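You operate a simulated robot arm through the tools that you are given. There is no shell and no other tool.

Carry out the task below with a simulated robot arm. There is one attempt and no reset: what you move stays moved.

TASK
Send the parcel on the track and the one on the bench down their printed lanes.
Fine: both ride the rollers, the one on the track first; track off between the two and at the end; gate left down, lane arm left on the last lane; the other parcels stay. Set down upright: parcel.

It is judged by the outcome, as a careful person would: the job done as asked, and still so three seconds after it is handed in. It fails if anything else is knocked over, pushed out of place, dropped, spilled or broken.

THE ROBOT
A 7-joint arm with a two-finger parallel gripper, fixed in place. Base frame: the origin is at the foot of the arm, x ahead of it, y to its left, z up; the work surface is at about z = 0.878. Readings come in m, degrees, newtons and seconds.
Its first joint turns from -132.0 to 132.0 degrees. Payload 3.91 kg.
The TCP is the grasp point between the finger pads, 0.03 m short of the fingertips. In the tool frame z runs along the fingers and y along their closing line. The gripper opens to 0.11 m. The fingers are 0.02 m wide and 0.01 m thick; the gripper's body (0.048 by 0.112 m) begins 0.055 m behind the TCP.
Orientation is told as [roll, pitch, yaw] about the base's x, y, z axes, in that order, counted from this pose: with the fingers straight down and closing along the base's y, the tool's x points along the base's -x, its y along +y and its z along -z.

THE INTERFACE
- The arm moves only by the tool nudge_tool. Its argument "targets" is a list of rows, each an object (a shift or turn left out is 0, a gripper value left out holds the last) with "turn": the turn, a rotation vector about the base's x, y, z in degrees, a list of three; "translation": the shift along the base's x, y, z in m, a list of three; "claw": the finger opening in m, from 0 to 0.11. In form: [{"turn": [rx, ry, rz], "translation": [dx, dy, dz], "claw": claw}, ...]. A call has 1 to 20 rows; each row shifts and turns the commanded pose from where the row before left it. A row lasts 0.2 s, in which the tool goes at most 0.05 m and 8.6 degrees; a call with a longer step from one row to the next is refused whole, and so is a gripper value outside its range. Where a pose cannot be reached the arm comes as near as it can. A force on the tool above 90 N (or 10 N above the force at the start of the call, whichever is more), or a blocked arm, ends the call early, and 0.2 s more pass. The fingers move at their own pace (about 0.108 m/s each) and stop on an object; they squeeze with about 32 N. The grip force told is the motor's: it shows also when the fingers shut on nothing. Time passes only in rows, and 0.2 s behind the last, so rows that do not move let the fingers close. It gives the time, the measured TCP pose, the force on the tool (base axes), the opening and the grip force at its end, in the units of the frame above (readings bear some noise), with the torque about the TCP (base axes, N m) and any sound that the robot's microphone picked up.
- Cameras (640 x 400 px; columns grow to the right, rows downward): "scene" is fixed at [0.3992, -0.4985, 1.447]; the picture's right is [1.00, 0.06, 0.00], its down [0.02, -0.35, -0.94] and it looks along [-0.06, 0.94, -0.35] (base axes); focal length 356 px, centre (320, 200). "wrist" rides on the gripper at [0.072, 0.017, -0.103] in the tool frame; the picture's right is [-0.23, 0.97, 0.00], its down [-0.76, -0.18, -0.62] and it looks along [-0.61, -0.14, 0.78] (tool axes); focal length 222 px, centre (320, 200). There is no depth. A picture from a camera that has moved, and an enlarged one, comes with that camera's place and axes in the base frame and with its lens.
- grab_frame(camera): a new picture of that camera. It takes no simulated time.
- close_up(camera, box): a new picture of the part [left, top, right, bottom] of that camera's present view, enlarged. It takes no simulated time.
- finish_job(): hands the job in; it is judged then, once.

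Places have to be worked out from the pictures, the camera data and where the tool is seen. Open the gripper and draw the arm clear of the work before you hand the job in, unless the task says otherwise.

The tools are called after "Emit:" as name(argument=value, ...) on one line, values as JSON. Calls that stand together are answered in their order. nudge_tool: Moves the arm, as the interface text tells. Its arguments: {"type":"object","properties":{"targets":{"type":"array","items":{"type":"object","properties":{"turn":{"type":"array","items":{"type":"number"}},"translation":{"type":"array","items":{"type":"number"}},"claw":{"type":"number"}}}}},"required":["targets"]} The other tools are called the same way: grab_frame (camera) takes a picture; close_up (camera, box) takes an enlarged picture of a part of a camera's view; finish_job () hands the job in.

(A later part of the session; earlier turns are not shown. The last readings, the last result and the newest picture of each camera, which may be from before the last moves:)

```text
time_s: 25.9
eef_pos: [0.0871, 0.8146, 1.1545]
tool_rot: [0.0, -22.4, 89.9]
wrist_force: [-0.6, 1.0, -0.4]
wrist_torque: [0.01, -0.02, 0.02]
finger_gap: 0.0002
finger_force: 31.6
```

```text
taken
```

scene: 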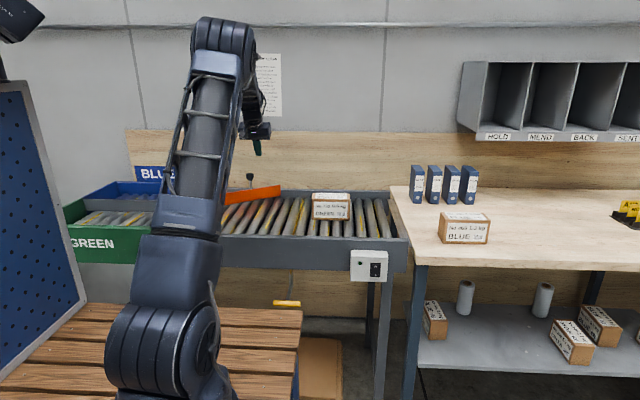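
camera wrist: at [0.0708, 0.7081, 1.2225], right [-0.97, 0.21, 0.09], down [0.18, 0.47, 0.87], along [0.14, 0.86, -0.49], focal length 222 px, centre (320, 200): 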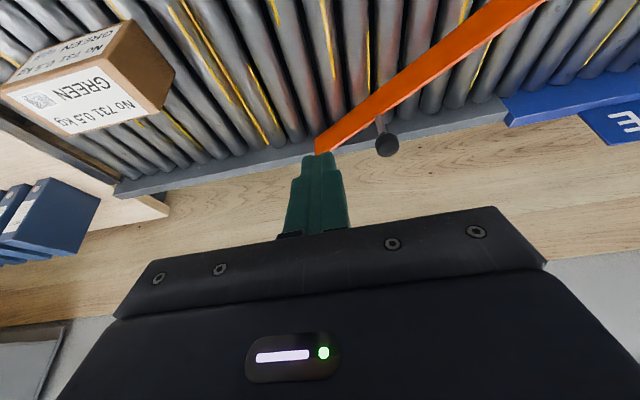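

Row 13 was just over the step limit and nothing moved. I resend the same path with the descent in separate rows.

Emit:
nudge_tool(targets=[{"translation": [0.033, -0.032, 0], "turn": [7.5, 0, 0]}, {"translation": [0.033, -0.032, 0], "turn": [7.5, 0, 0]}, {"translation": [0.033, -0.032, 0], "turn": [7.5, 0, 0]}, {"translation": [0.033, -0.032, 0]}, {"translation": [0.033, -0.032, 0]}, {"translation": [0.033, -0.032, 0]}, {"translation": [0.033, -0.032, 0]}, {"translation": [0.033, -0.032, 0]}, {"translation": [0.033, -0.032, 0]}, {"translation": [0.033, -0.032, 0]}, {"translation": [0.033, -0.032, 0]}, {"translation": [0.033, -0.032, 0]}, {"translation": [0.033, -0.032, 0]}, {"translation": [0, 0, -0.04]}, {"translation": [0, 0, -0.04]}, {"translation": [0, 0, -0.04]}])

Emit:
grab_frame(camera="wrist")

Emit:
grab_frame(camera="scene")

```text
time_s: 29.3
eef_pos: [0.5162, 0.399, 1.0366]
tool_rot: [-0.2, -45.0, 90.1]
wrist_force: [0.3, -0.3, 0.0]
wrist_torque: [0.02, -0.01, 0.01]
finger_gap: 0.0001
finger_force: 32.4
```

```text
taken
camera wrist: at [0.499, 0.2747, 1.0576], right [-0.97, 0.16, 0.16], down [0.17, 0.1, 0.98], along [0.14, 0.98, -0.12], focal length 222 px, centre (320, 200)
```

wrist: 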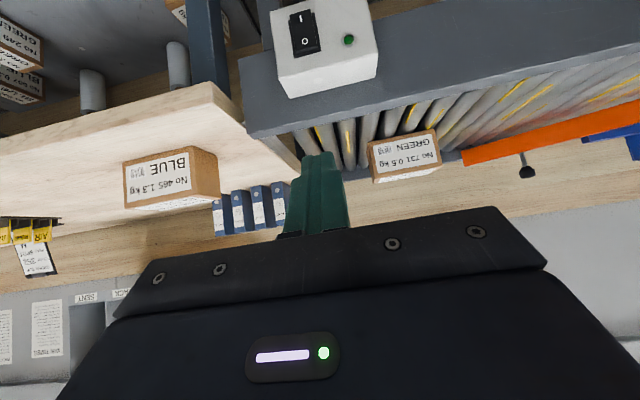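

```text
taken
```

scene: 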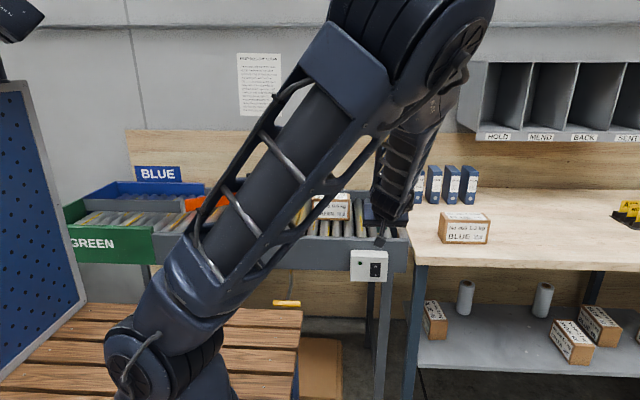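

The switch is visible upside-down at the top of the wrist view; I estimate its centre at (0.5165, 0.506, 0.836). I zoom in on it and on the BLUE parcel, which is also in view.

Emit:
close_up(camera="wrist", box=[260, 0, 390, 100])

Emit:
close_up(camera="wrist", box=[100, 120, 320, 260])

Emit:
close_up(camera="scene", box=[340, 235, 420, 290])

```text
4.00 times, centred on (325, 50) of wrist
camera zoom: at [0.499, 0.2747, 1.0576], right [-0.97, 0.16, 0.16], down [0.17, 0.1, 0.98], along [0.14, 0.98, -0.12], focal length 888 px, centre (300, 800)
```

zoom: 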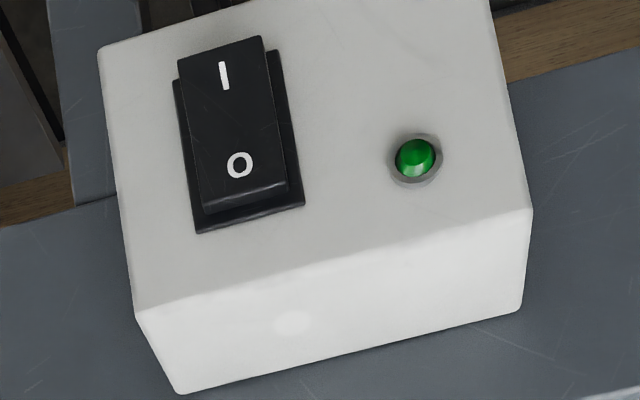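

```text
2.86 times, centred on (210, 190) of wrist
camera zoom: at [0.499, 0.2747, 1.0576], right [-0.97, 0.16, 0.16], down [0.17, 0.1, 0.98], along [0.14, 0.98, -0.12], focal length 635 px, centre (634, 229)
```

zoom: 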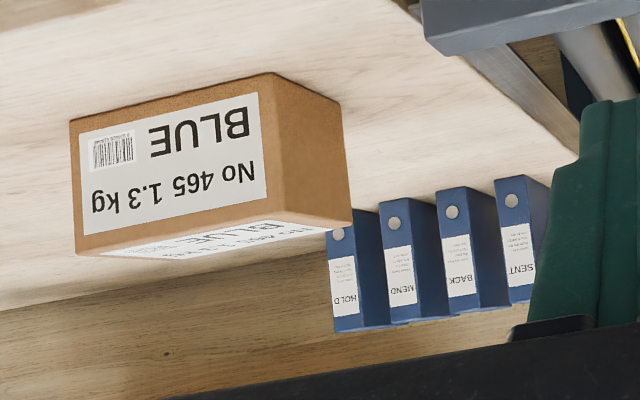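

```text
7.27 times, centred on (380, 262) of scene
camera zoom: at [0.3992, -0.4985, 1.447], right [1.0, 0.06, 0.0], down [0.02, -0.35, -0.94], along [-0.06, 0.94, -0.35], focal length 2592 px, centre (-116, -254)
```

zoom: 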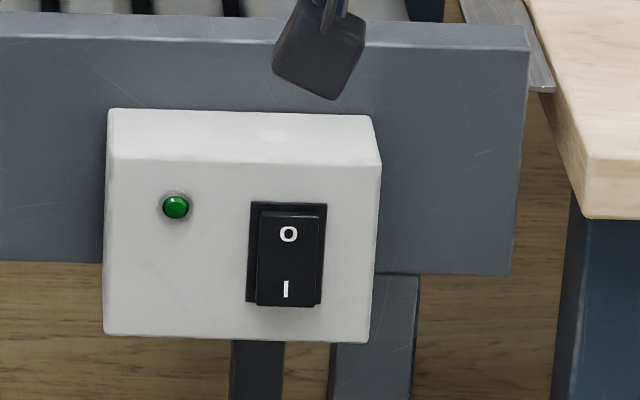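

The rocker's O half is pressed in and the I half protrudes, so the track is off. I'll lower the fingertip to the I half's height (z≈0.82), in front of the switch, and check the alignment.

Emit:
nudge_tool(targets=[{"translation": [0.001, 0, -0.042]}, {"translation": [0.001, 0, -0.042]}, {"translation": [0, 0, -0.042]}, {"translation": [0, 0, -0.042]}, {"translation": [0, 0.02, -0.037]}, {"translation": [0, 0.03, 0]}])

Emit:
grab_frame(camera="wrist")

Emit:
close_up(camera="scene", box=[340, 235, 420, 290])

```text
time_s: 30.7
eef_pos: [0.5176, 0.4471, 0.8319]
tool_rot: [-0.1, -44.9, 90.1]
wrist_force: [0.7, -0.5, 0.0]
wrist_torque: [0.01, 0.0, 0.01]
finger_gap: 0.0001
finger_force: 31.6
```

```text
taken
camera wrist: at [0.5017, 0.3229, 0.8529], right [-0.97, 0.16, 0.16], down [0.18, 0.1, 0.98], along [0.14, 0.98, -0.12], focal length 222 px, centre (320, 200)
```

wrist: 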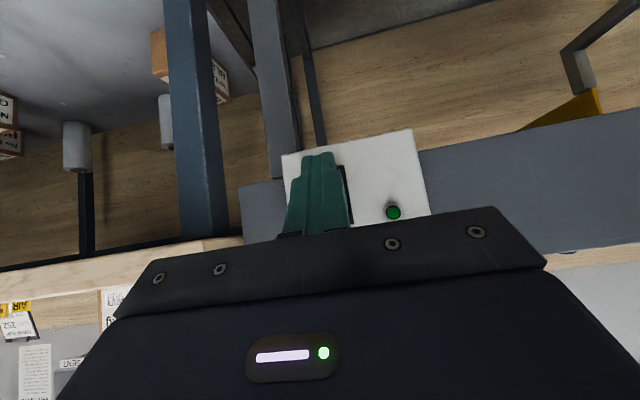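

```text
7.27 times, centred on (380, 262) of scene
camera zoom: at [0.3992, -0.4985, 1.447], right [1.0, 0.06, 0.0], down [0.02, -0.35, -0.94], along [-0.06, 0.94, -0.35], focal length 2592 px, centre (-116, -254)
```

zoom: 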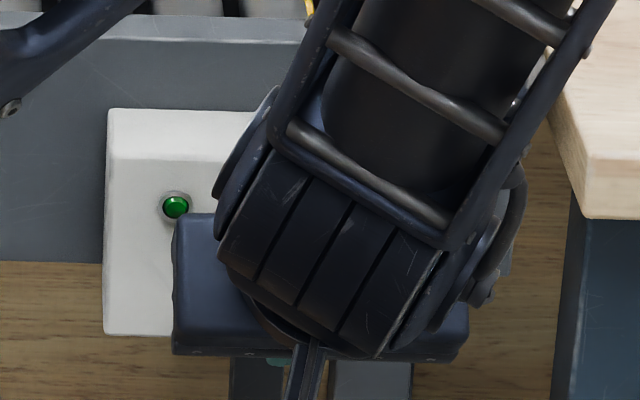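

The fingertip is lined up in front of the I half. I push in +y with small steps until contact and check force and lamp.

Emit:
nudge_tool(targets=[{"translation": [0, 0.012, 0]}, {"translation": [0, 0.01, 0]}, {"translation": [0, 0.005, 0]}])

Emit:
close_up(camera="wrist", box=[260, 100, 460, 240])

Emit:
close_up(camera="scene", box=[220, 170, 420, 300])

```text
time_s: 31.5
eef_pos: [0.52, 0.4751, 0.8319]
tool_rot: [-0.2, -45.1, 90.2]
wrist_force: [-0.6, 0.1, 0.1]
wrist_torque: [0.01, -0.02, -0.01]
finger_gap: 0.0002
finger_force: 32.3
```

```text
2.86 times, centred on (360, 170) of wrist
camera zoom: at [0.5021, 0.3511, 0.8531], right [-0.97, 0.16, 0.16], down [0.18, 0.1, 0.98], along [0.14, 0.98, -0.12], focal length 635 px, centre (206, 286)
```

zoom: 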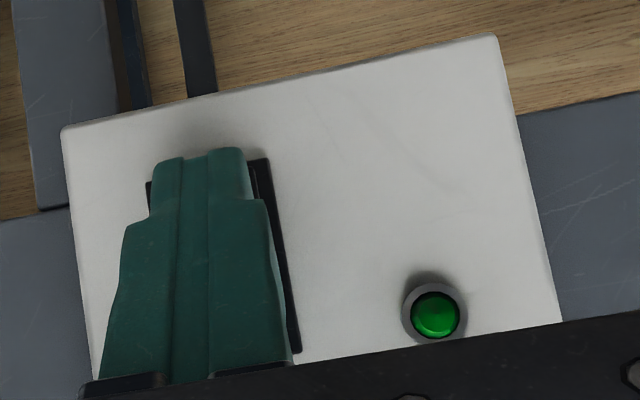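

```text
3.08 times, centred on (320, 235) of scene
camera zoom: at [0.3992, -0.4985, 1.447], right [1.0, 0.06, 0.0], down [0.02, -0.35, -0.94], along [-0.06, 0.94, -0.35], focal length 1096 px, centre (320, 92)
```

zoom: 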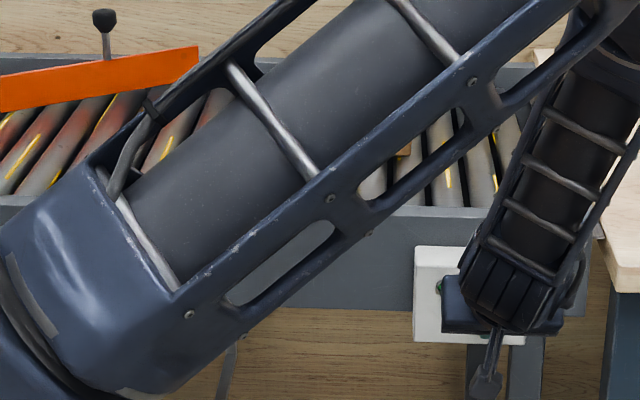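

No contact yet; the tip is near the rocker's lower end, so I raise it 4 mm to centre on the I mark and keep pushing.

Emit:
nudge_tool(targets=[{"translation": [-0.001, 0.0, 0.004]}, {"translation": [0, 0.005, 0]}, {"translation": [0, 0.004, 0]}])

Emit:
close_up(camera="wrist", box=[260, 100, 460, 240])

```text
time_s: 32.3
eef_pos: [0.5185, 0.4788, 0.8325]
tool_rot: [0.1, -44.6, 89.8]
wrist_force: [-5.2, -78.1, 12.8]
wrist_torque: [-0.77, -0.25, 0.12]
finger_gap: 0.0
finger_force: 32.4
```

```text
2.86 times, centred on (360, 170) of wrist
camera zoom: at [0.5015, 0.3548, 0.8556], right [-0.97, 0.16, 0.16], down [0.18, 0.1, 0.98], along [0.14, 0.98, -0.13], focal length 635 px, centre (206, 286)
```

zoom: 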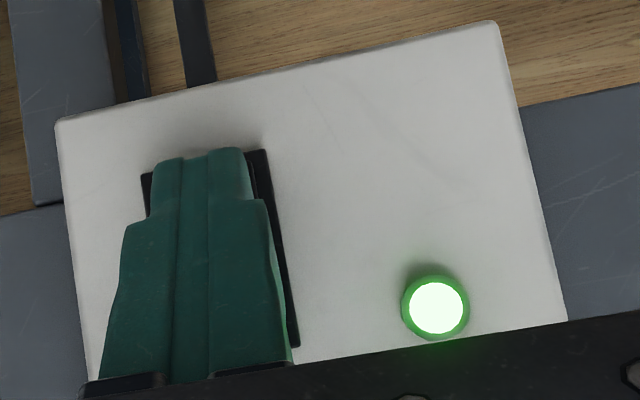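

The lamp is lit: the track is running. I back off the switch and watch the parcel.

Emit:
nudge_tool(targets=[{"translation": [0, -0.02, 0.003]}, {"translation": [0, -0.02, 0.01]}, {"translation": [0, 0, 0.015]}])

Emit:
grab_frame(camera="scene")

Emit:
grab_frame(camera="wrist")

```text
time_s: 33.1
eef_pos: [0.517, 0.4445, 0.8632]
tool_rot: [-0.2, -45.0, 90.2]
wrist_force: [0.0, 0.8, 0.6]
wrist_torque: [0.0, 0.02, -0.02]
finger_gap: 0.0002
finger_force: 31.2
```

```text
taken
```

scene: 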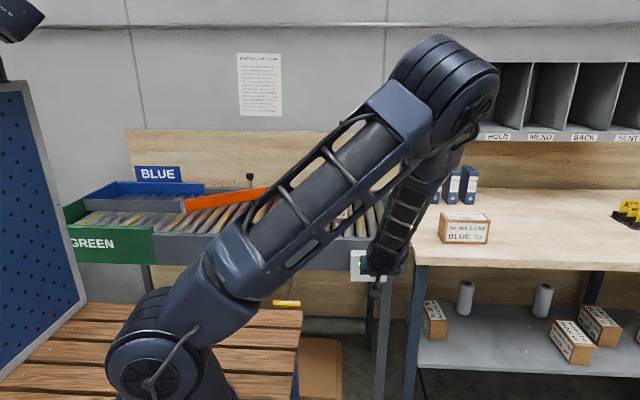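

```text
taken
camera wrist: at [0.5011, 0.3204, 0.8846], right [-0.97, 0.16, 0.16], down [0.17, 0.1, 0.98], along [0.14, 0.98, -0.12], focal length 222 px, centre (320, 200)
```

wrist: 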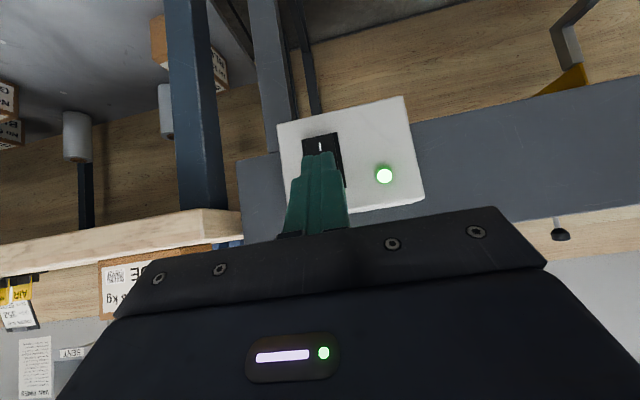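

The switch shows I pressed and the lamp is lit. I'm already at O-press height, so I wait in place and watch the parcel come into the visible lanes.

Emit:
nudge_tool(targets=[{}, {}, {}, {}])

Emit:
close_up(camera="scene", box=[50, 150, 400, 290])

```text
time_s: 34.1
eef_pos: [0.5181, 0.4436, 0.8611]
tool_rot: [-0.2, -45.0, 90.2]
wrist_force: [-0.5, 0.5, -0.7]
wrist_torque: [0.01, 0.02, 0.01]
finger_gap: 0.0001
finger_force: 31.9
```

```text
1.83 times, centred on (225, 220) of scene
camera zoom: at [0.3992, -0.4985, 1.447], right [1.0, 0.06, 0.0], down [0.02, -0.35, -0.94], along [-0.06, 0.94, -0.35], focal length 652 px, centre (494, 163)
```

zoom: 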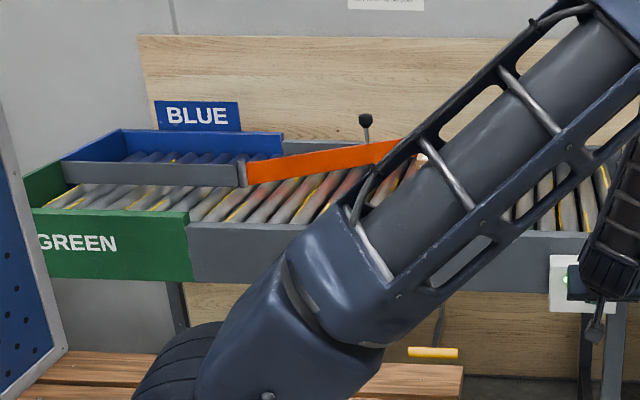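

The parcel is still hidden behind the arm link. I wait another second.

Emit:
nudge_tool(targets=[{}, {}, {}, {}])

Emit:
close_up(camera="scene", box=[50, 150, 400, 290])

```text
time_s: 35.1
eef_pos: [0.5175, 0.4441, 0.8627]
tool_rot: [-0.2, -45.1, 90.2]
wrist_force: [0.5, 1.0, 0.3]
wrist_torque: [0.02, 0.03, 0.01]
finger_gap: 0.0
finger_force: 32.0
```

```text
1.83 times, centred on (225, 220) of scene
camera zoom: at [0.3992, -0.4985, 1.447], right [1.0, 0.06, 0.0], down [0.02, -0.35, -0.94], along [-0.06, 0.94, -0.35], focal length 652 px, centre (494, 163)
```

zoom: 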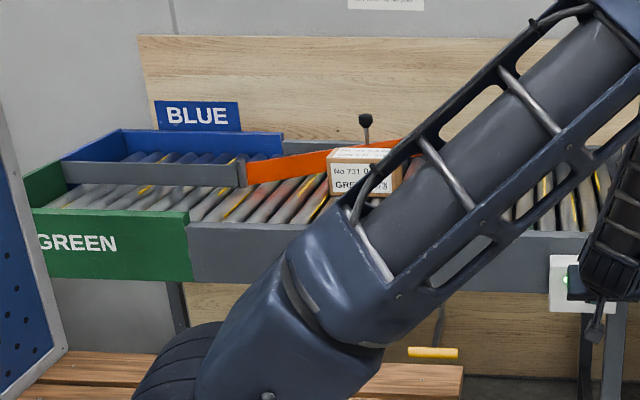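

The GREEN parcel is riding left and meeting the lane arm. I keep waiting while it is deflected.

Emit:
nudge_tool(targets=[{}, {}, {}, {}])

Emit:
close_up(camera="scene", box=[50, 150, 400, 290])

```text
time_s: 36.1
eef_pos: [0.5167, 0.4438, 0.8633]
tool_rot: [-0.2, -45.1, 90.2]
wrist_force: [0.1, -0.6, -0.2]
wrist_torque: [0.02, 0.03, -0.04]
finger_gap: 0.0
finger_force: 31.6
```

```text
1.83 times, centred on (225, 220) of scene
camera zoom: at [0.3992, -0.4985, 1.447], right [1.0, 0.06, 0.0], down [0.02, -0.35, -0.94], along [-0.06, 0.94, -0.35], focal length 652 px, centre (494, 163)
```

zoom: 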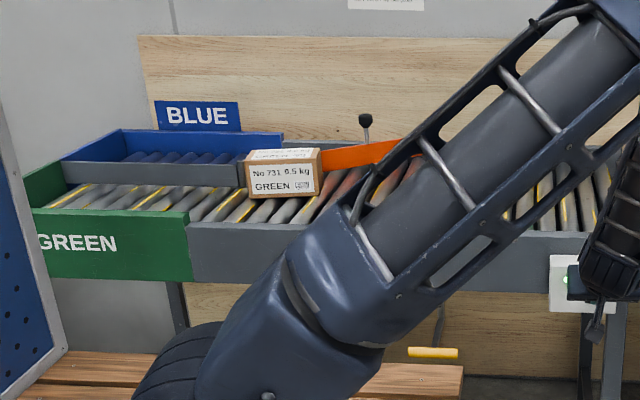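

The parcel is being deflected along the lane arm toward the GREEN lane. I keep waiting.

Emit:
nudge_tool(targets=[{}, {}, {}, {}])

Emit:
close_up(camera="scene", box=[50, 150, 400, 290])

```text
time_s: 37.1
eef_pos: [0.5179, 0.4441, 0.8621]
tool_rot: [-0.2, -45.0, 90.2]
wrist_force: [0.3, -0.2, 0.1]
wrist_torque: [-0.01, 0.02, -0.01]
finger_gap: 0.0
finger_force: 31.4
```

```text
1.83 times, centred on (225, 220) of scene
camera zoom: at [0.3992, -0.4985, 1.447], right [1.0, 0.06, 0.0], down [0.02, -0.35, -0.94], along [-0.06, 0.94, -0.35], focal length 652 px, centre (494, 163)
```

zoom: 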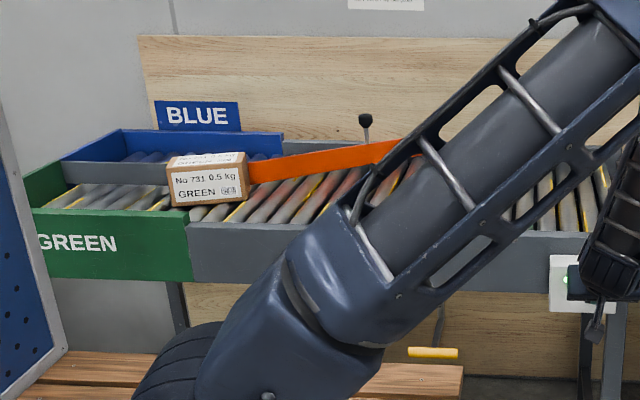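

The parcel has entered the GREEN lane. I wait for it to reach the lane's end.

Emit:
nudge_tool(targets=[{}, {}, {}, {}, {}])

Emit:
close_up(camera="scene", box=[50, 150, 400, 290])

```text
time_s: 38.3
eef_pos: [0.5166, 0.4439, 0.8631]
tool_rot: [-0.2, -44.9, 90.2]
wrist_force: [0.0, -0.4, -0.7]
wrist_torque: [-0.02, 0.03, 0.0]
finger_gap: 0.0
finger_force: 31.5
```

```text
1.83 times, centred on (225, 220) of scene
camera zoom: at [0.3992, -0.4985, 1.447], right [1.0, 0.06, 0.0], down [0.02, -0.35, -0.94], along [-0.06, 0.94, -0.35], focal length 652 px, centre (494, 163)
```

zoom: 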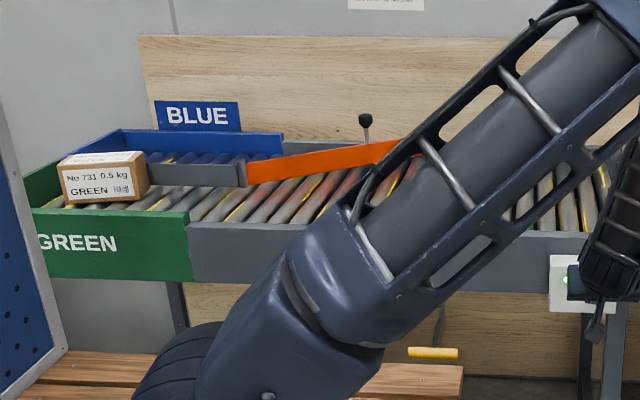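

The parcel is almost at the lane's end wall. I wait briefly, then press the O half (contact at z≈0.848).

Emit:
nudge_tool(targets=[{}, {}, {"translation": [0, 0.024, 0]}, {"translation": [0, 0.006, 0]}, {"translation": [0, 0.004, 0]}, {"translation": [0, 0.004, 0]}])

Emit:
close_up(camera="wrist", box=[260, 80, 460, 240])

Emit:
close_up(camera="scene", box=[50, 150, 400, 290])

```text
time_s: 39.7
eef_pos: [0.5167, 0.4798, 0.8626]
tool_rot: [-0.1, -44.9, 90.1]
wrist_force: [-0.5, -32.8, 12.1]
wrist_torque: [-0.12, -0.3, 0.03]
finger_gap: 0.0
finger_force: 31.6
```

```text
2.50 times, centred on (360, 160) of wrist
camera zoom: at [0.5005, 0.356, 0.8842], right [-0.97, 0.16, 0.16], down [0.18, 0.1, 0.98], along [0.14, 0.98, -0.13], focal length 555 px, centre (220, 300)
```

zoom: 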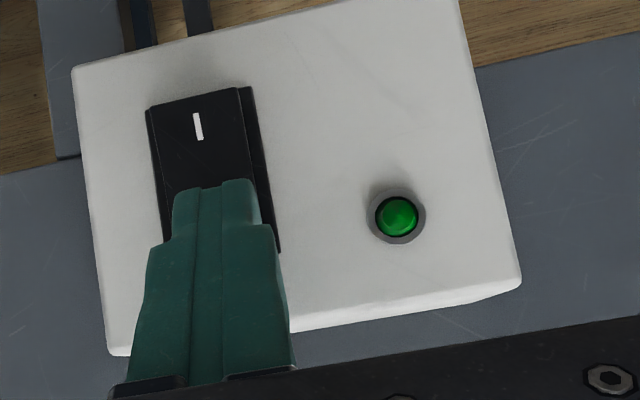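

```text
1.83 times, centred on (225, 220) of scene
camera zoom: at [0.3992, -0.4985, 1.447], right [1.0, 0.06, 0.0], down [0.02, -0.35, -0.94], along [-0.06, 0.94, -0.35], focal length 652 px, centre (494, 163)
```

zoom: 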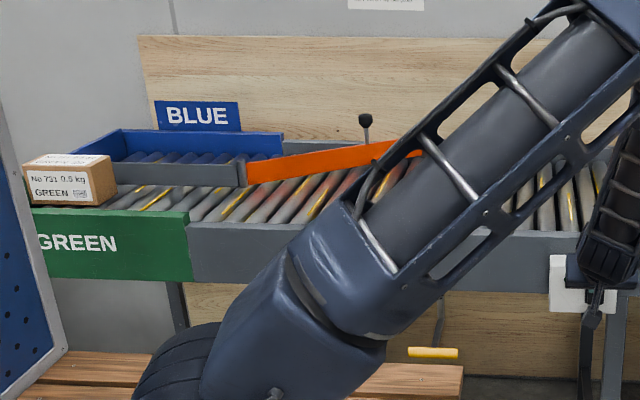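

The lamp is off, so the track has stopped. I back away from the switch and check the GREEN parcel's final position closely.

Emit:
nudge_tool(targets=[{"translation": [0, -0.02, 0.0]}, {"translation": [0, -0.03, 0.0]}, {"translation": [0, -0.03, 0.02]}])

Emit:
close_up(camera="scene", box=[50, 190, 130, 250])

Emit:
close_up(camera="scene", box=[340, 235, 420, 290])

Emit:
grab_frame(camera="wrist")

```text
time_s: 40.5
eef_pos: [0.5156, 0.4024, 0.8832]
tool_rot: [-0.2, -45.0, 90.1]
wrist_force: [0.2, -0.1, 0.0]
wrist_torque: [0.0, -0.02, -0.01]
finger_gap: 0.0004
finger_force: 31.7
```

```text
6.67 times, centred on (90, 220) of scene
camera zoom: at [0.3992, -0.4985, 1.447], right [1.0, 0.06, 0.0], down [0.02, -0.35, -0.94], along [-0.06, 0.94, -0.35], focal length 2376 px, centre (1853, 67)
```

zoom: 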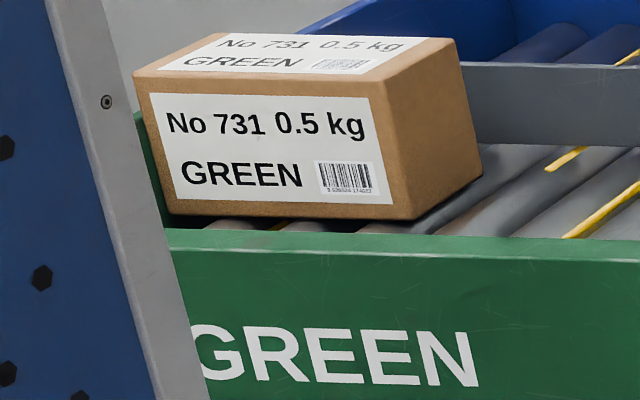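

```text
7.27 times, centred on (380, 262) of scene
camera zoom: at [0.3992, -0.4985, 1.447], right [1.0, 0.06, 0.0], down [0.02, -0.35, -0.94], along [-0.06, 0.94, -0.35], focal length 2592 px, centre (-116, -254)
```

zoom: 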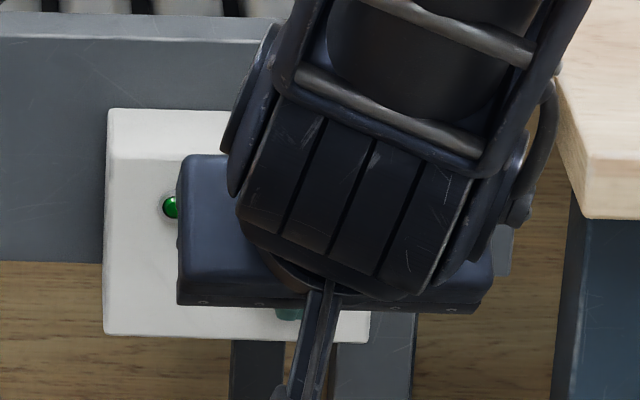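

```text
taken
camera wrist: at [0.4995, 0.2785, 0.9042], right [-0.97, 0.16, 0.16], down [0.18, 0.1, 0.98], along [0.14, 0.98, -0.12], focal length 222 px, centre (320, 200)
```

wrist: 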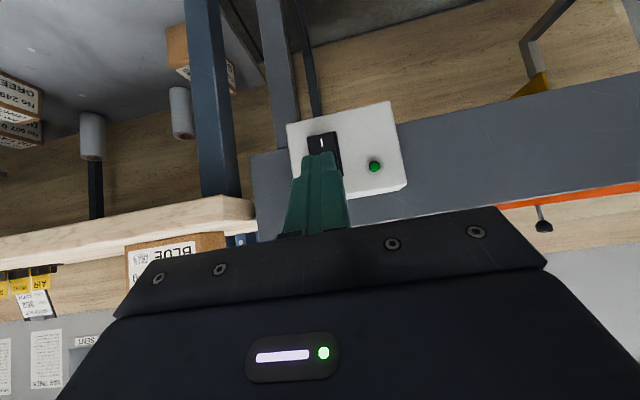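

The GREEN parcel sits upright at the end of its lane and the rocker shows O pressed with the lamp dark. Next I go back to the lane-arm knob to swing it to BLUE; first up and across, clear of everything.

Emit:
nudge_tool(targets=[{"translation": [0, 0, 0.045]}, {"translation": [0, 0, 0.045]}, {"translation": [0, 0, 0.045]}, {"translation": [0, 0, 0.045]}, {"translation": [0, 0, 0.045]}, {"translation": [0, 0, 0.04]}, {"translation": [-0.033, 0.032, 0]}, {"translation": [-0.033, 0.032, 0]}, {"translation": [-0.033, 0.032, 0]}, {"translation": [-0.033, 0.032, 0]}, {"translation": [-0.033, 0.032, 0]}, {"translation": [-0.033, 0.032, 0]}, {"translation": [-0.033, 0.032, 0]}, {"translation": [-0.033, 0.032, 0]}, {"translation": [-0.033, 0.032, 0]}, {"translation": [-0.033, 0.032, 0]}, {"translation": [-0.033, 0.032, 0], "turn": [-7.5, 0, 0]}, {"translation": [-0.033, 0.032, 0], "turn": [-7.5, 0, 0]}, {"translation": [-0.033, 0.032, 0], "turn": [-7.5, 0, 0], "claw": 0.08}])

Emit:
grab_frame(camera="wrist")

Emit:
grab_frame(camera="scene")

```text
time_s: 44.5
eef_pos: [0.0912, 0.8209, 1.148]
tool_rot: [-0.1, -22.5, 90.1]
wrist_force: [1.9, 0.6, 1.3]
wrist_torque: [-0.02, 0.04, 0.02]
finger_gap: 0.0799
finger_force: 1.1
```

```text
taken
camera wrist: at [0.0739, 0.7146, 1.2166], right [-0.97, 0.21, 0.08], down [0.18, 0.47, 0.87], along [0.14, 0.86, -0.49], focal length 222 px, centre (320, 200)
```

wrist: 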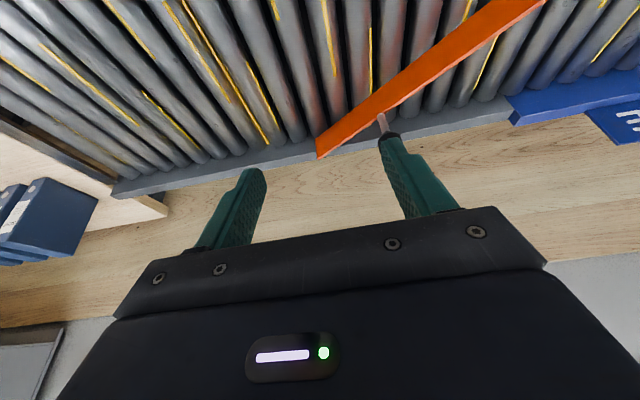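

```text
taken
```

scene: 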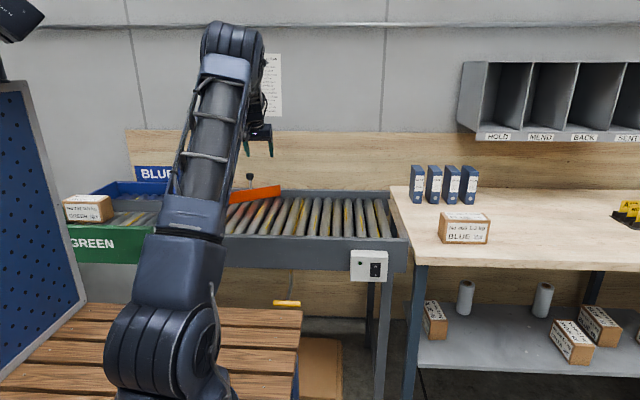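

The track is empty and the knob is ahead. I move to a pre-grasp pose above it with the finger-closing line turned to match (yaw ~115°).

Emit:
nudge_tool(targets=[{"translation": [-0.016, 0.027, 0], "turn": [0, 0, 6.2]}, {"translation": [-0.016, 0.027, -0.01], "turn": [0, 0, 6.2]}, {"translation": [-0.016, 0.027, -0.01], "turn": [0, 0, 6.2]}, {"translation": [-0.016, 0.028, -0.015], "turn": [0, 0, 6.2]}])

Emit:
grab_frame(camera="wrist")

```text
time_s: 45.5
eef_pos: [0.0256, 0.9276, 1.1119]
tool_rot: [-0.2, -22.5, 114.9]
wrist_force: [-0.3, 0.1, 1.1]
wrist_torque: [-0.03, 0.01, 0.02]
finger_gap: 0.0796
finger_force: 0.0
```

```text
taken
camera wrist: at [0.0561, 0.8247, 1.181], right [-0.97, -0.22, 0.08], down [-0.04, 0.5, 0.87], along [-0.23, 0.84, -0.49], focal length 222 px, centre (320, 200)
```

wrist: 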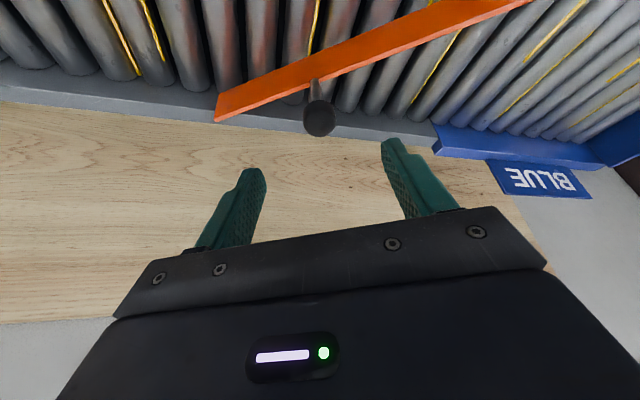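

The knob is at about (0.010, 0.970, 1.0), centred between the fingers. I descend along the tool axis onto it and close.

Emit:
nudge_tool(targets=[{"translation": [-0.0055, 0.0143, -0.0373]}, {"translation": [-0.0055, 0.0143, -0.0373]}, {"translation": [-0.0055, 0.0143, -0.0373]}, {"claw": 0.0}, {}, {}])

Emit:
grab_frame(camera="wrist")

```text
time_s: 46.9
eef_pos: [0.0082, 0.9701, 1.0023]
tool_rot: [-0.2, -22.6, 114.9]
wrist_force: [-2.9, 1.7, 8.9]
wrist_torque: [0.74, 0.34, -0.45]
finger_gap: 0.0333
finger_force: 44.8
```

```text
taken
camera wrist: at [0.038, 0.8663, 1.0696], right [-0.97, -0.22, 0.09], down [-0.04, 0.5, 0.87], along [-0.23, 0.84, -0.49], focal length 222 px, centre (320, 200)
```

wrist: 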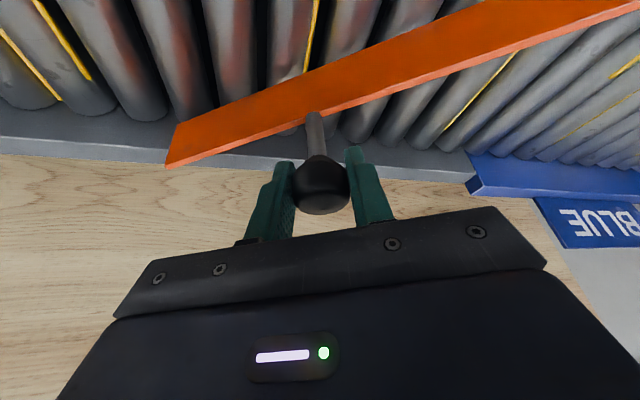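

The knob is held. I swing it back along the fitted arc (pivot ≈(-0.235, 0.825), radius 0.283), untilting the tool on the way.

Emit:
nudge_tool(targets=[{"translation": [0.0096, -0.0173, 0], "turn": [0, 0, -4]}, {"translation": [0.0083, -0.0179, 0], "turn": [0, 0, -4]}, {"translation": [0.007, -0.0185, 0], "turn": [-4.4, -1.0, -4]}, {"translation": [0.0058, -0.0189, 0], "turn": [-4.45, -0.7, -4]}, {"translation": [0.0044, -0.0193, 0], "turn": [-4.5, -0.4, -4]}, {"translation": [0.0031, -0.0195, 0], "turn": [-4.5, -0.1, -4]}, {"translation": [0.0016, -0.0197, 0], "turn": [-4.5, 0.1, -4]}, {"translation": [0.0003, -0.0197, 0], "turn": [0, 0, -4]}])

Emit:
grab_frame(camera="wrist")

```text
time_s: 48.7
eef_pos: [0.0502, 0.82, 1.0012]
tool_rot: [0.4, 0.2, 82.6]
wrist_force: [22.0, 0.4, -3.0]
wrist_torque: [-0.75, -0.19, 0.12]
finger_gap: 0.033
finger_force: 44.4
```

```text
taken
camera wrist: at [0.0251, 0.7505, 1.1045], right [-0.94, 0.35, 0.01], down [0.28, 0.73, 0.62], along [0.21, 0.58, -0.79], focal length 222 px, centre (320, 200)
```

wrist: 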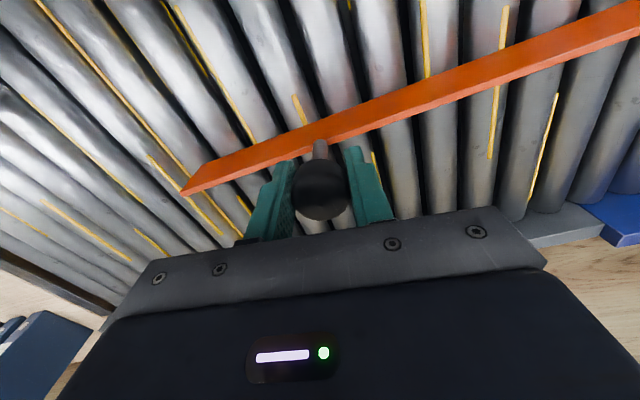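

The arm follows smoothly and is past the middle. I continue toward the front (BLUE setting).

Emit:
nudge_tool(targets=[{"translation": [0.001, -0.0198, 0], "turn": [0, 0, -4]}, {"translation": [-0.0025, -0.0196, 0], "turn": [0, 0, -4]}, {"translation": [-0.0038, -0.0194, 0], "turn": [0, 0, -4]}, {"translation": [-0.0051, -0.019, 0], "turn": [0, 0, -4]}, {"translation": [-0.0065, -0.0187, 0], "turn": [0, 0, -4]}])

Emit:
grab_frame(camera="wrist")

Emit:
close_up(camera="scene", box=[180, 160, 320, 250])

```text
time_s: 49.9
eef_pos: [0.0322, 0.7205, 1.0007]
tool_rot: [0.5, 0.0, 62.7]
wrist_force: [30.7, -11.0, 2.2]
wrist_torque: [-0.15, -0.35, 0.14]
finger_gap: 0.0326
finger_force: 45.0
```

```text
taken
camera wrist: at [-0.0145, 0.6649, 1.1044], right [-0.76, 0.65, 0.01], down [0.51, 0.59, 0.62], along [0.4, 0.48, -0.78], focal length 222 px, centre (320, 200)
```

wrist: 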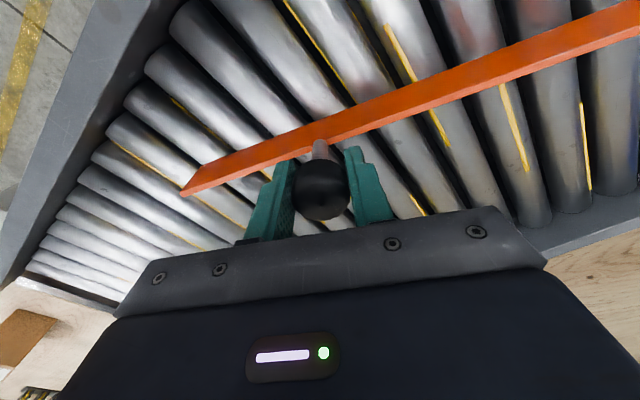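

```text
4.44 times, centred on (250, 205) of scene
camera zoom: at [0.3992, -0.4985, 1.447], right [1.0, 0.06, 0.0], down [0.02, -0.35, -0.94], along [-0.06, 0.94, -0.35], focal length 1584 px, centre (631, 178)
```

zoom: 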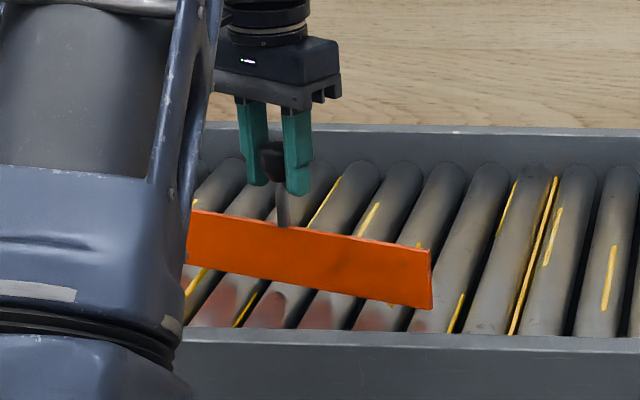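

The tip is heading for the front rail. I continue with slightly less −x to relieve the radial load.

Emit:
nudge_tool(targets=[{"translation": [-0.004, -0.0182, 0], "turn": [0, 0, -4]}, {"translation": [-0.0085, -0.0176, 0], "turn": [0, 0, -4]}])

Emit:
grab_frame(camera="wrist")

Emit:
close_up(camera="scene", box=[180, 160, 320, 250])

```text
time_s: 50.5
eef_pos: [0.016, 0.6862, 1.0]
tool_rot: [0.5, 0.1, 54.7]
wrist_force: [19.6, -11.3, 1.6]
wrist_torque: [-0.75, 0.36, 0.21]
finger_gap: 0.0332
finger_force: 44.8
```

```text
taken
camera wrist: at [-0.0372, 0.6367, 1.1045], right [-0.66, 0.75, 0.01], down [0.59, 0.52, 0.62], along [0.46, 0.42, -0.78], focal length 222 px, centre (320, 200)
```

wrist: 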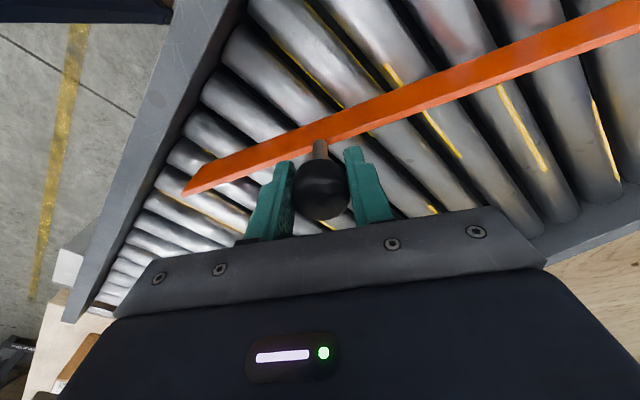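

```text
4.44 times, centred on (250, 205) of scene
camera zoom: at [0.3992, -0.4985, 1.447], right [1.0, 0.06, 0.0], down [0.02, -0.35, -0.94], along [-0.06, 0.94, -0.35], focal length 1584 px, centre (631, 178)
```

zoom: 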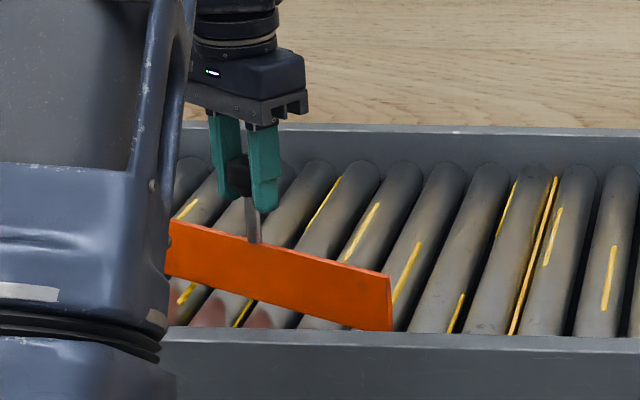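

The tip is almost at the front rail (about −29°). I continue in small steps to the stop.

Emit:
nudge_tool(targets=[{"translation": [-0.004, -0.0086, 0], "turn": [0, 0, -2]}, {"translation": [-0.0048, -0.0085, 0], "turn": [0, 0, -2]}])

Emit:
close_up(camera="scene", box=[180, 160, 320, 250])

```text
time_s: 51.1
eef_pos: [0.0079, 0.6705, 1.0015]
tool_rot: [0.6, 0.1, 50.8]
wrist_force: [5.6, -3.3, -3.2]
wrist_torque: [-0.26, 0.19, 0.1]
finger_gap: 0.0331
finger_force: 45.4
```

```text
4.44 times, centred on (250, 205) of scene
camera zoom: at [0.3992, -0.4985, 1.447], right [1.0, 0.06, 0.0], down [0.02, -0.35, -0.94], along [-0.06, 0.94, -0.35], focal length 1584 px, centre (631, 178)
```

zoom: 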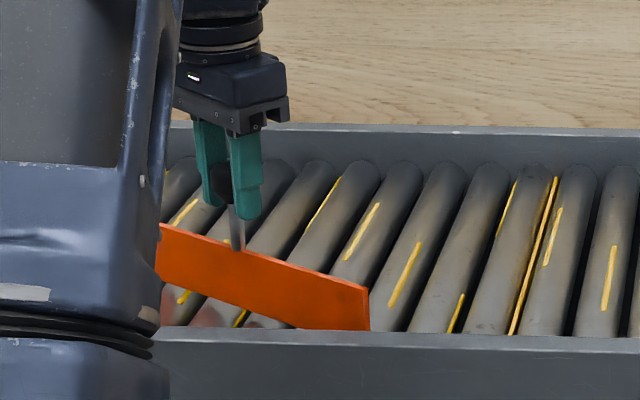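

The plate's tip is now going behind the front rail's edge. One more small push to confirm the stop.

Emit:
nudge_tool(targets=[{"translation": [-0.0045, -0.008, 0], "turn": [0, 0, -2]}, {"translation": [-0.0035, -0.006, 0]}])

Emit:
close_up(camera="scene", box=[180, 160, 320, 250])

Emit:
grab_frame(camera="wrist")

```text
time_s: 51.7
eef_pos: [0.0011, 0.6591, 1.0036]
tool_rot: [0.8, 0.0, 48.7]
wrist_force: [-9.2, 49.9, -3.7]
wrist_torque: [0.63, 0.0, 0.0]
finger_gap: 0.0331
finger_force: 45.4
```

```text
4.44 times, centred on (250, 205) of scene
camera zoom: at [0.3992, -0.4985, 1.447], right [1.0, 0.06, 0.0], down [0.02, -0.35, -0.94], along [-0.06, 0.94, -0.35], focal length 1584 px, centre (631, 178)
```

zoom: 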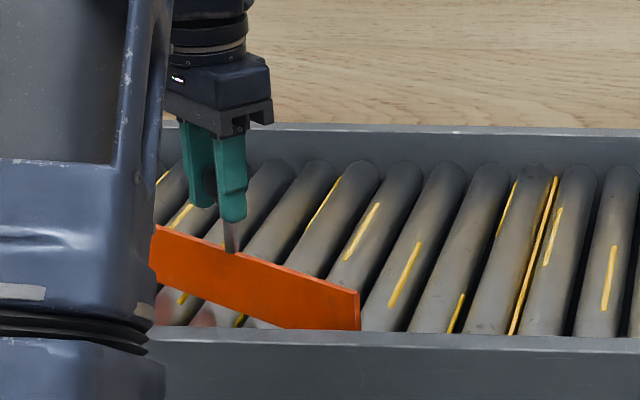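

```text
taken
camera wrist: at [-0.0588, 0.6154, 1.1064], right [-0.58, 0.81, 0.01], down [0.64, 0.45, 0.62], along [0.5, 0.37, -0.78], focal length 222 px, centre (320, 200)
```

wrist: 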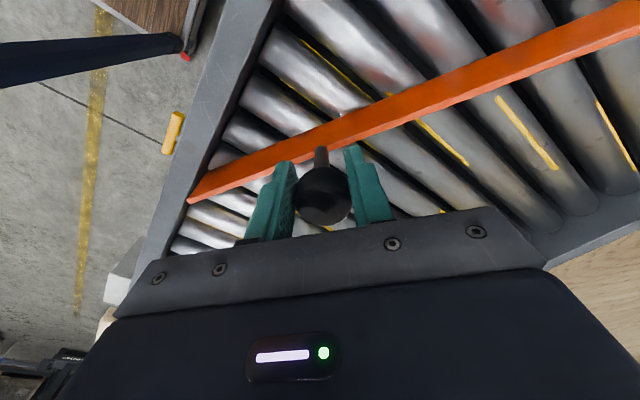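

The force reached 50 N in +y, so the lane arm is at its BLUE stop with the tip at the front rail. I release the knob and lift straight up, then check that it stays.

Emit:
nudge_tool(targets=[{"translation": [0.002, 0.004, 0]}, {"claw": 0.09}, {}, {"translation": [0, 0, 0.03]}, {"translation": [0, 0, 0.045]}, {"translation": [0, 0, 0.045]}, {"translation": [0, 0, 0.045]}, {"translation": [0.03, -0.005, 0.02], "turn": [0, 0, -8]}, {"translation": [0.04, -0.005, 0], "turn": [0, 0, -8]}, {"translation": [0.045, -0.005, 0], "turn": [0, 0, -8]}])

Emit:
grab_frame(camera="scene")

Emit:
grab_frame(camera="wrist")

```text
time_s: 53.9
eef_pos: [0.1189, 0.6449, 1.1859]
tool_rot: [0.5, 0.2, 24.7]
wrist_force: [-1.0, 1.3, -0.5]
wrist_torque: [-0.07, -0.03, -0.02]
finger_gap: 0.0901
finger_force: 0.1
```

```text
taken
```

scene: 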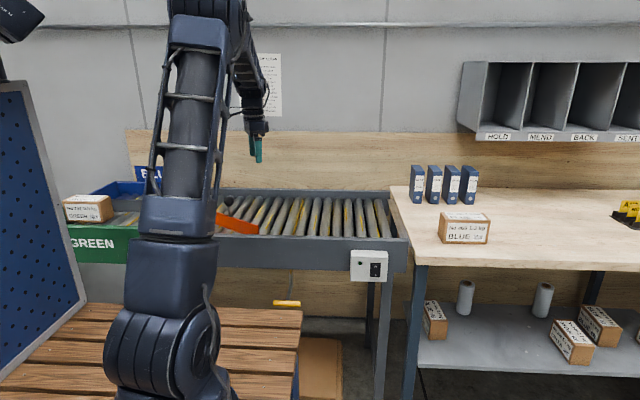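

```text
taken
camera wrist: at [0.0464, 0.63, 1.2899], right [-0.2, 0.98, 0.01], down [0.77, 0.15, 0.62], along [0.61, 0.13, -0.78], focal length 222 px, centre (320, 200)
```

wrist: 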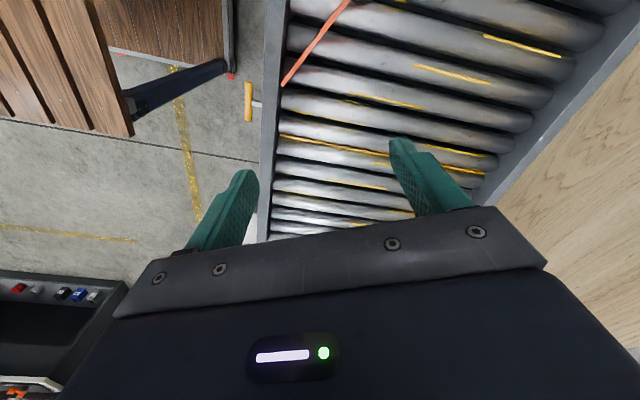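

The lane arm stays on BLUE. I now move toward the bench with yaw back to 0 so the wrist camera looks at the BLUE parcel.

Emit:
nudge_tool(targets=[{"translation": [0.044, -0.004, 0.002], "turn": [-0.5, -0.2, -8.2]}, {"translation": [0.044, -0.004, 0.002], "turn": [0, 0, -8.2]}, {"translation": [0.044, -0.004, 0.002], "turn": [0, 0, -8.2]}, {"translation": [0.044, -0.004, 0.002]}, {"translation": [0.044, -0.004, 0.002]}, {"translation": [0.044, -0.004, 0.002]}, {"translation": [0.044, -0.004, 0.002]}, {"translation": [0.044, -0.004, 0.002]}, {"translation": [0.044, -0.004, 0.002]}, {"translation": [0.044, -0.004, 0.002]}, {"translation": [0.044, -0.004, 0.002]}])

Emit:
grab_frame(camera="wrist")

Emit:
grab_frame(camera="scene")

```text
time_s: 56.3
eef_pos: [0.6028, 0.5995, 1.2073]
tool_rot: [-0.1, 0.0, 0.3]
wrist_force: [-0.9, 0.0, 0.5]
wrist_torque: [-0.04, -0.06, -0.02]
finger_gap: 0.09
finger_force: 0.0
```

```text
taken
camera wrist: at [0.5313, 0.6171, 1.3105], right [0.22, 0.97, 0.0], down [0.76, -0.17, 0.62], along [0.61, -0.14, -0.78], focal length 222 px, centre (320, 200)
```

wrist: 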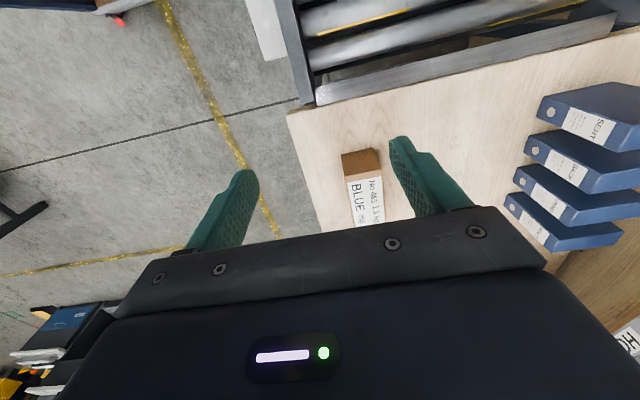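

```text
taken
```

scene: 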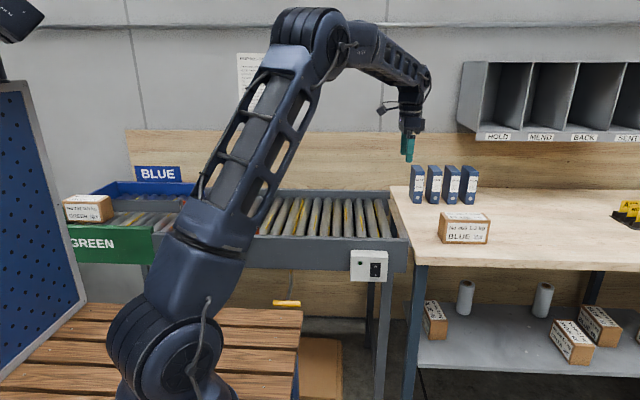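

The BLUE parcel lies between the fingers in the wrist view. I zoom in to locate its corners.

Emit:
close_up(camera="wrist", box=[300, 130, 420, 235])

Emit:
close_up(camera="scene", box=[425, 195, 505, 255])

```text
3.81 times, centred on (360, 182) of wrist
camera zoom: at [0.5313, 0.6171, 1.3105], right [0.22, 0.97, 0.0], down [0.76, -0.17, 0.62], along [0.61, -0.14, -0.78], focal length 846 px, centre (168, 267)
```

zoom: 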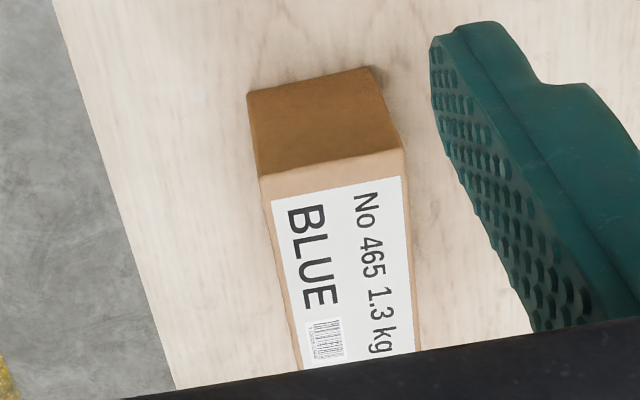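

```text
6.67 times, centred on (465, 225) of scene
camera zoom: at [0.3992, -0.4985, 1.447], right [1.0, 0.06, 0.0], down [0.02, -0.35, -0.94], along [-0.06, 0.94, -0.35], focal length 2376 px, centre (-647, 33)
```

zoom: 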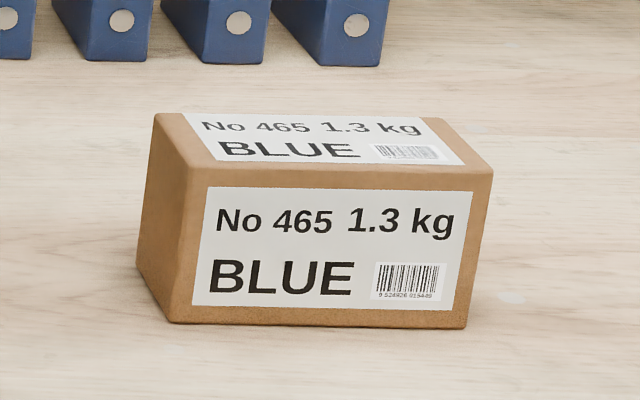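

The parcel spans x≈0.757–0.905, y≈0.615–0.684, z up to 0.966, aligned with the base axes; its centre is beyond vertical reach (r≈1.06). I'll tilt the tool about 38° toward +x (closing line stays along y) and move to a pre-grasp above it.

Emit:
nudge_tool(targets=[{"translation": [0.04, 0.0097, -0.02], "turn": [0, -7.6, 0], "claw": 0.11}, {"translation": [0.04, 0.0097, -0.02], "turn": [0, -7.6, 0]}, {"translation": [0.04, 0.0097, -0.02], "turn": [0, -7.6, 0]}, {"translation": [0.04, 0.0097, -0.02], "turn": [0, -7.6, 0]}, {"translation": [0.04, 0.0097, -0.02], "turn": [0, -7.6, 0]}, {"translation": [0.0125, 0, -0.02]}, {"translation": [0.0125, 0, -0.02]}])

Emit:
grab_frame(camera="wrist")

Emit:
close_up(camera="scene", box=[380, 130, 540, 260])

```text
time_s: 57.9
eef_pos: [0.829, 0.6475, 1.0679]
tool_rot: [-0.2, -37.9, 0.1]
wrist_force: [0.1, 0.2, 0.7]
wrist_torque: [0.0, 0.01, 0.0]
finger_gap: 0.1102
finger_force: 0.2
```

```text
taken
camera wrist: at [0.7084, 0.6648, 1.1041], right [0.18, 0.97, 0.14], down [0.22, -0.17, 0.96], along [0.96, -0.14, -0.24], focal length 222 px, centre (320, 200)
```

wrist: 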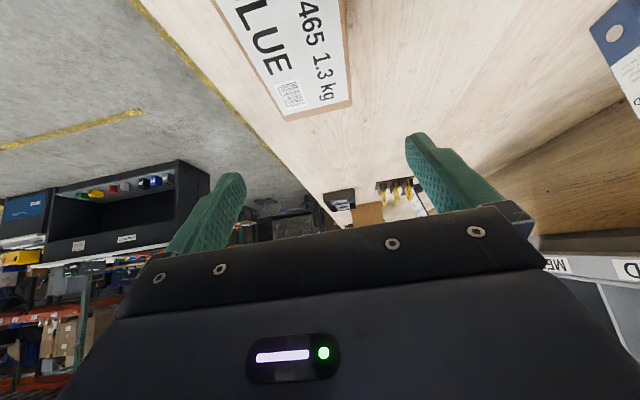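

```text
3.08 times, centred on (460, 195) of scene
camera zoom: at [0.3992, -0.4985, 1.447], right [1.0, 0.06, 0.0], down [0.02, -0.35, -0.94], along [-0.06, 0.94, -0.35], focal length 1096 px, centre (-111, 215)
```

zoom: 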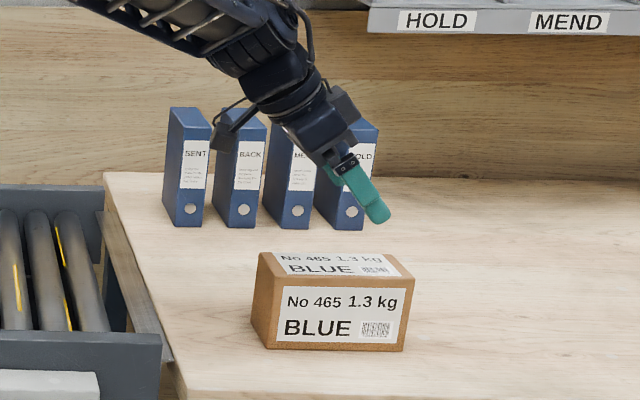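

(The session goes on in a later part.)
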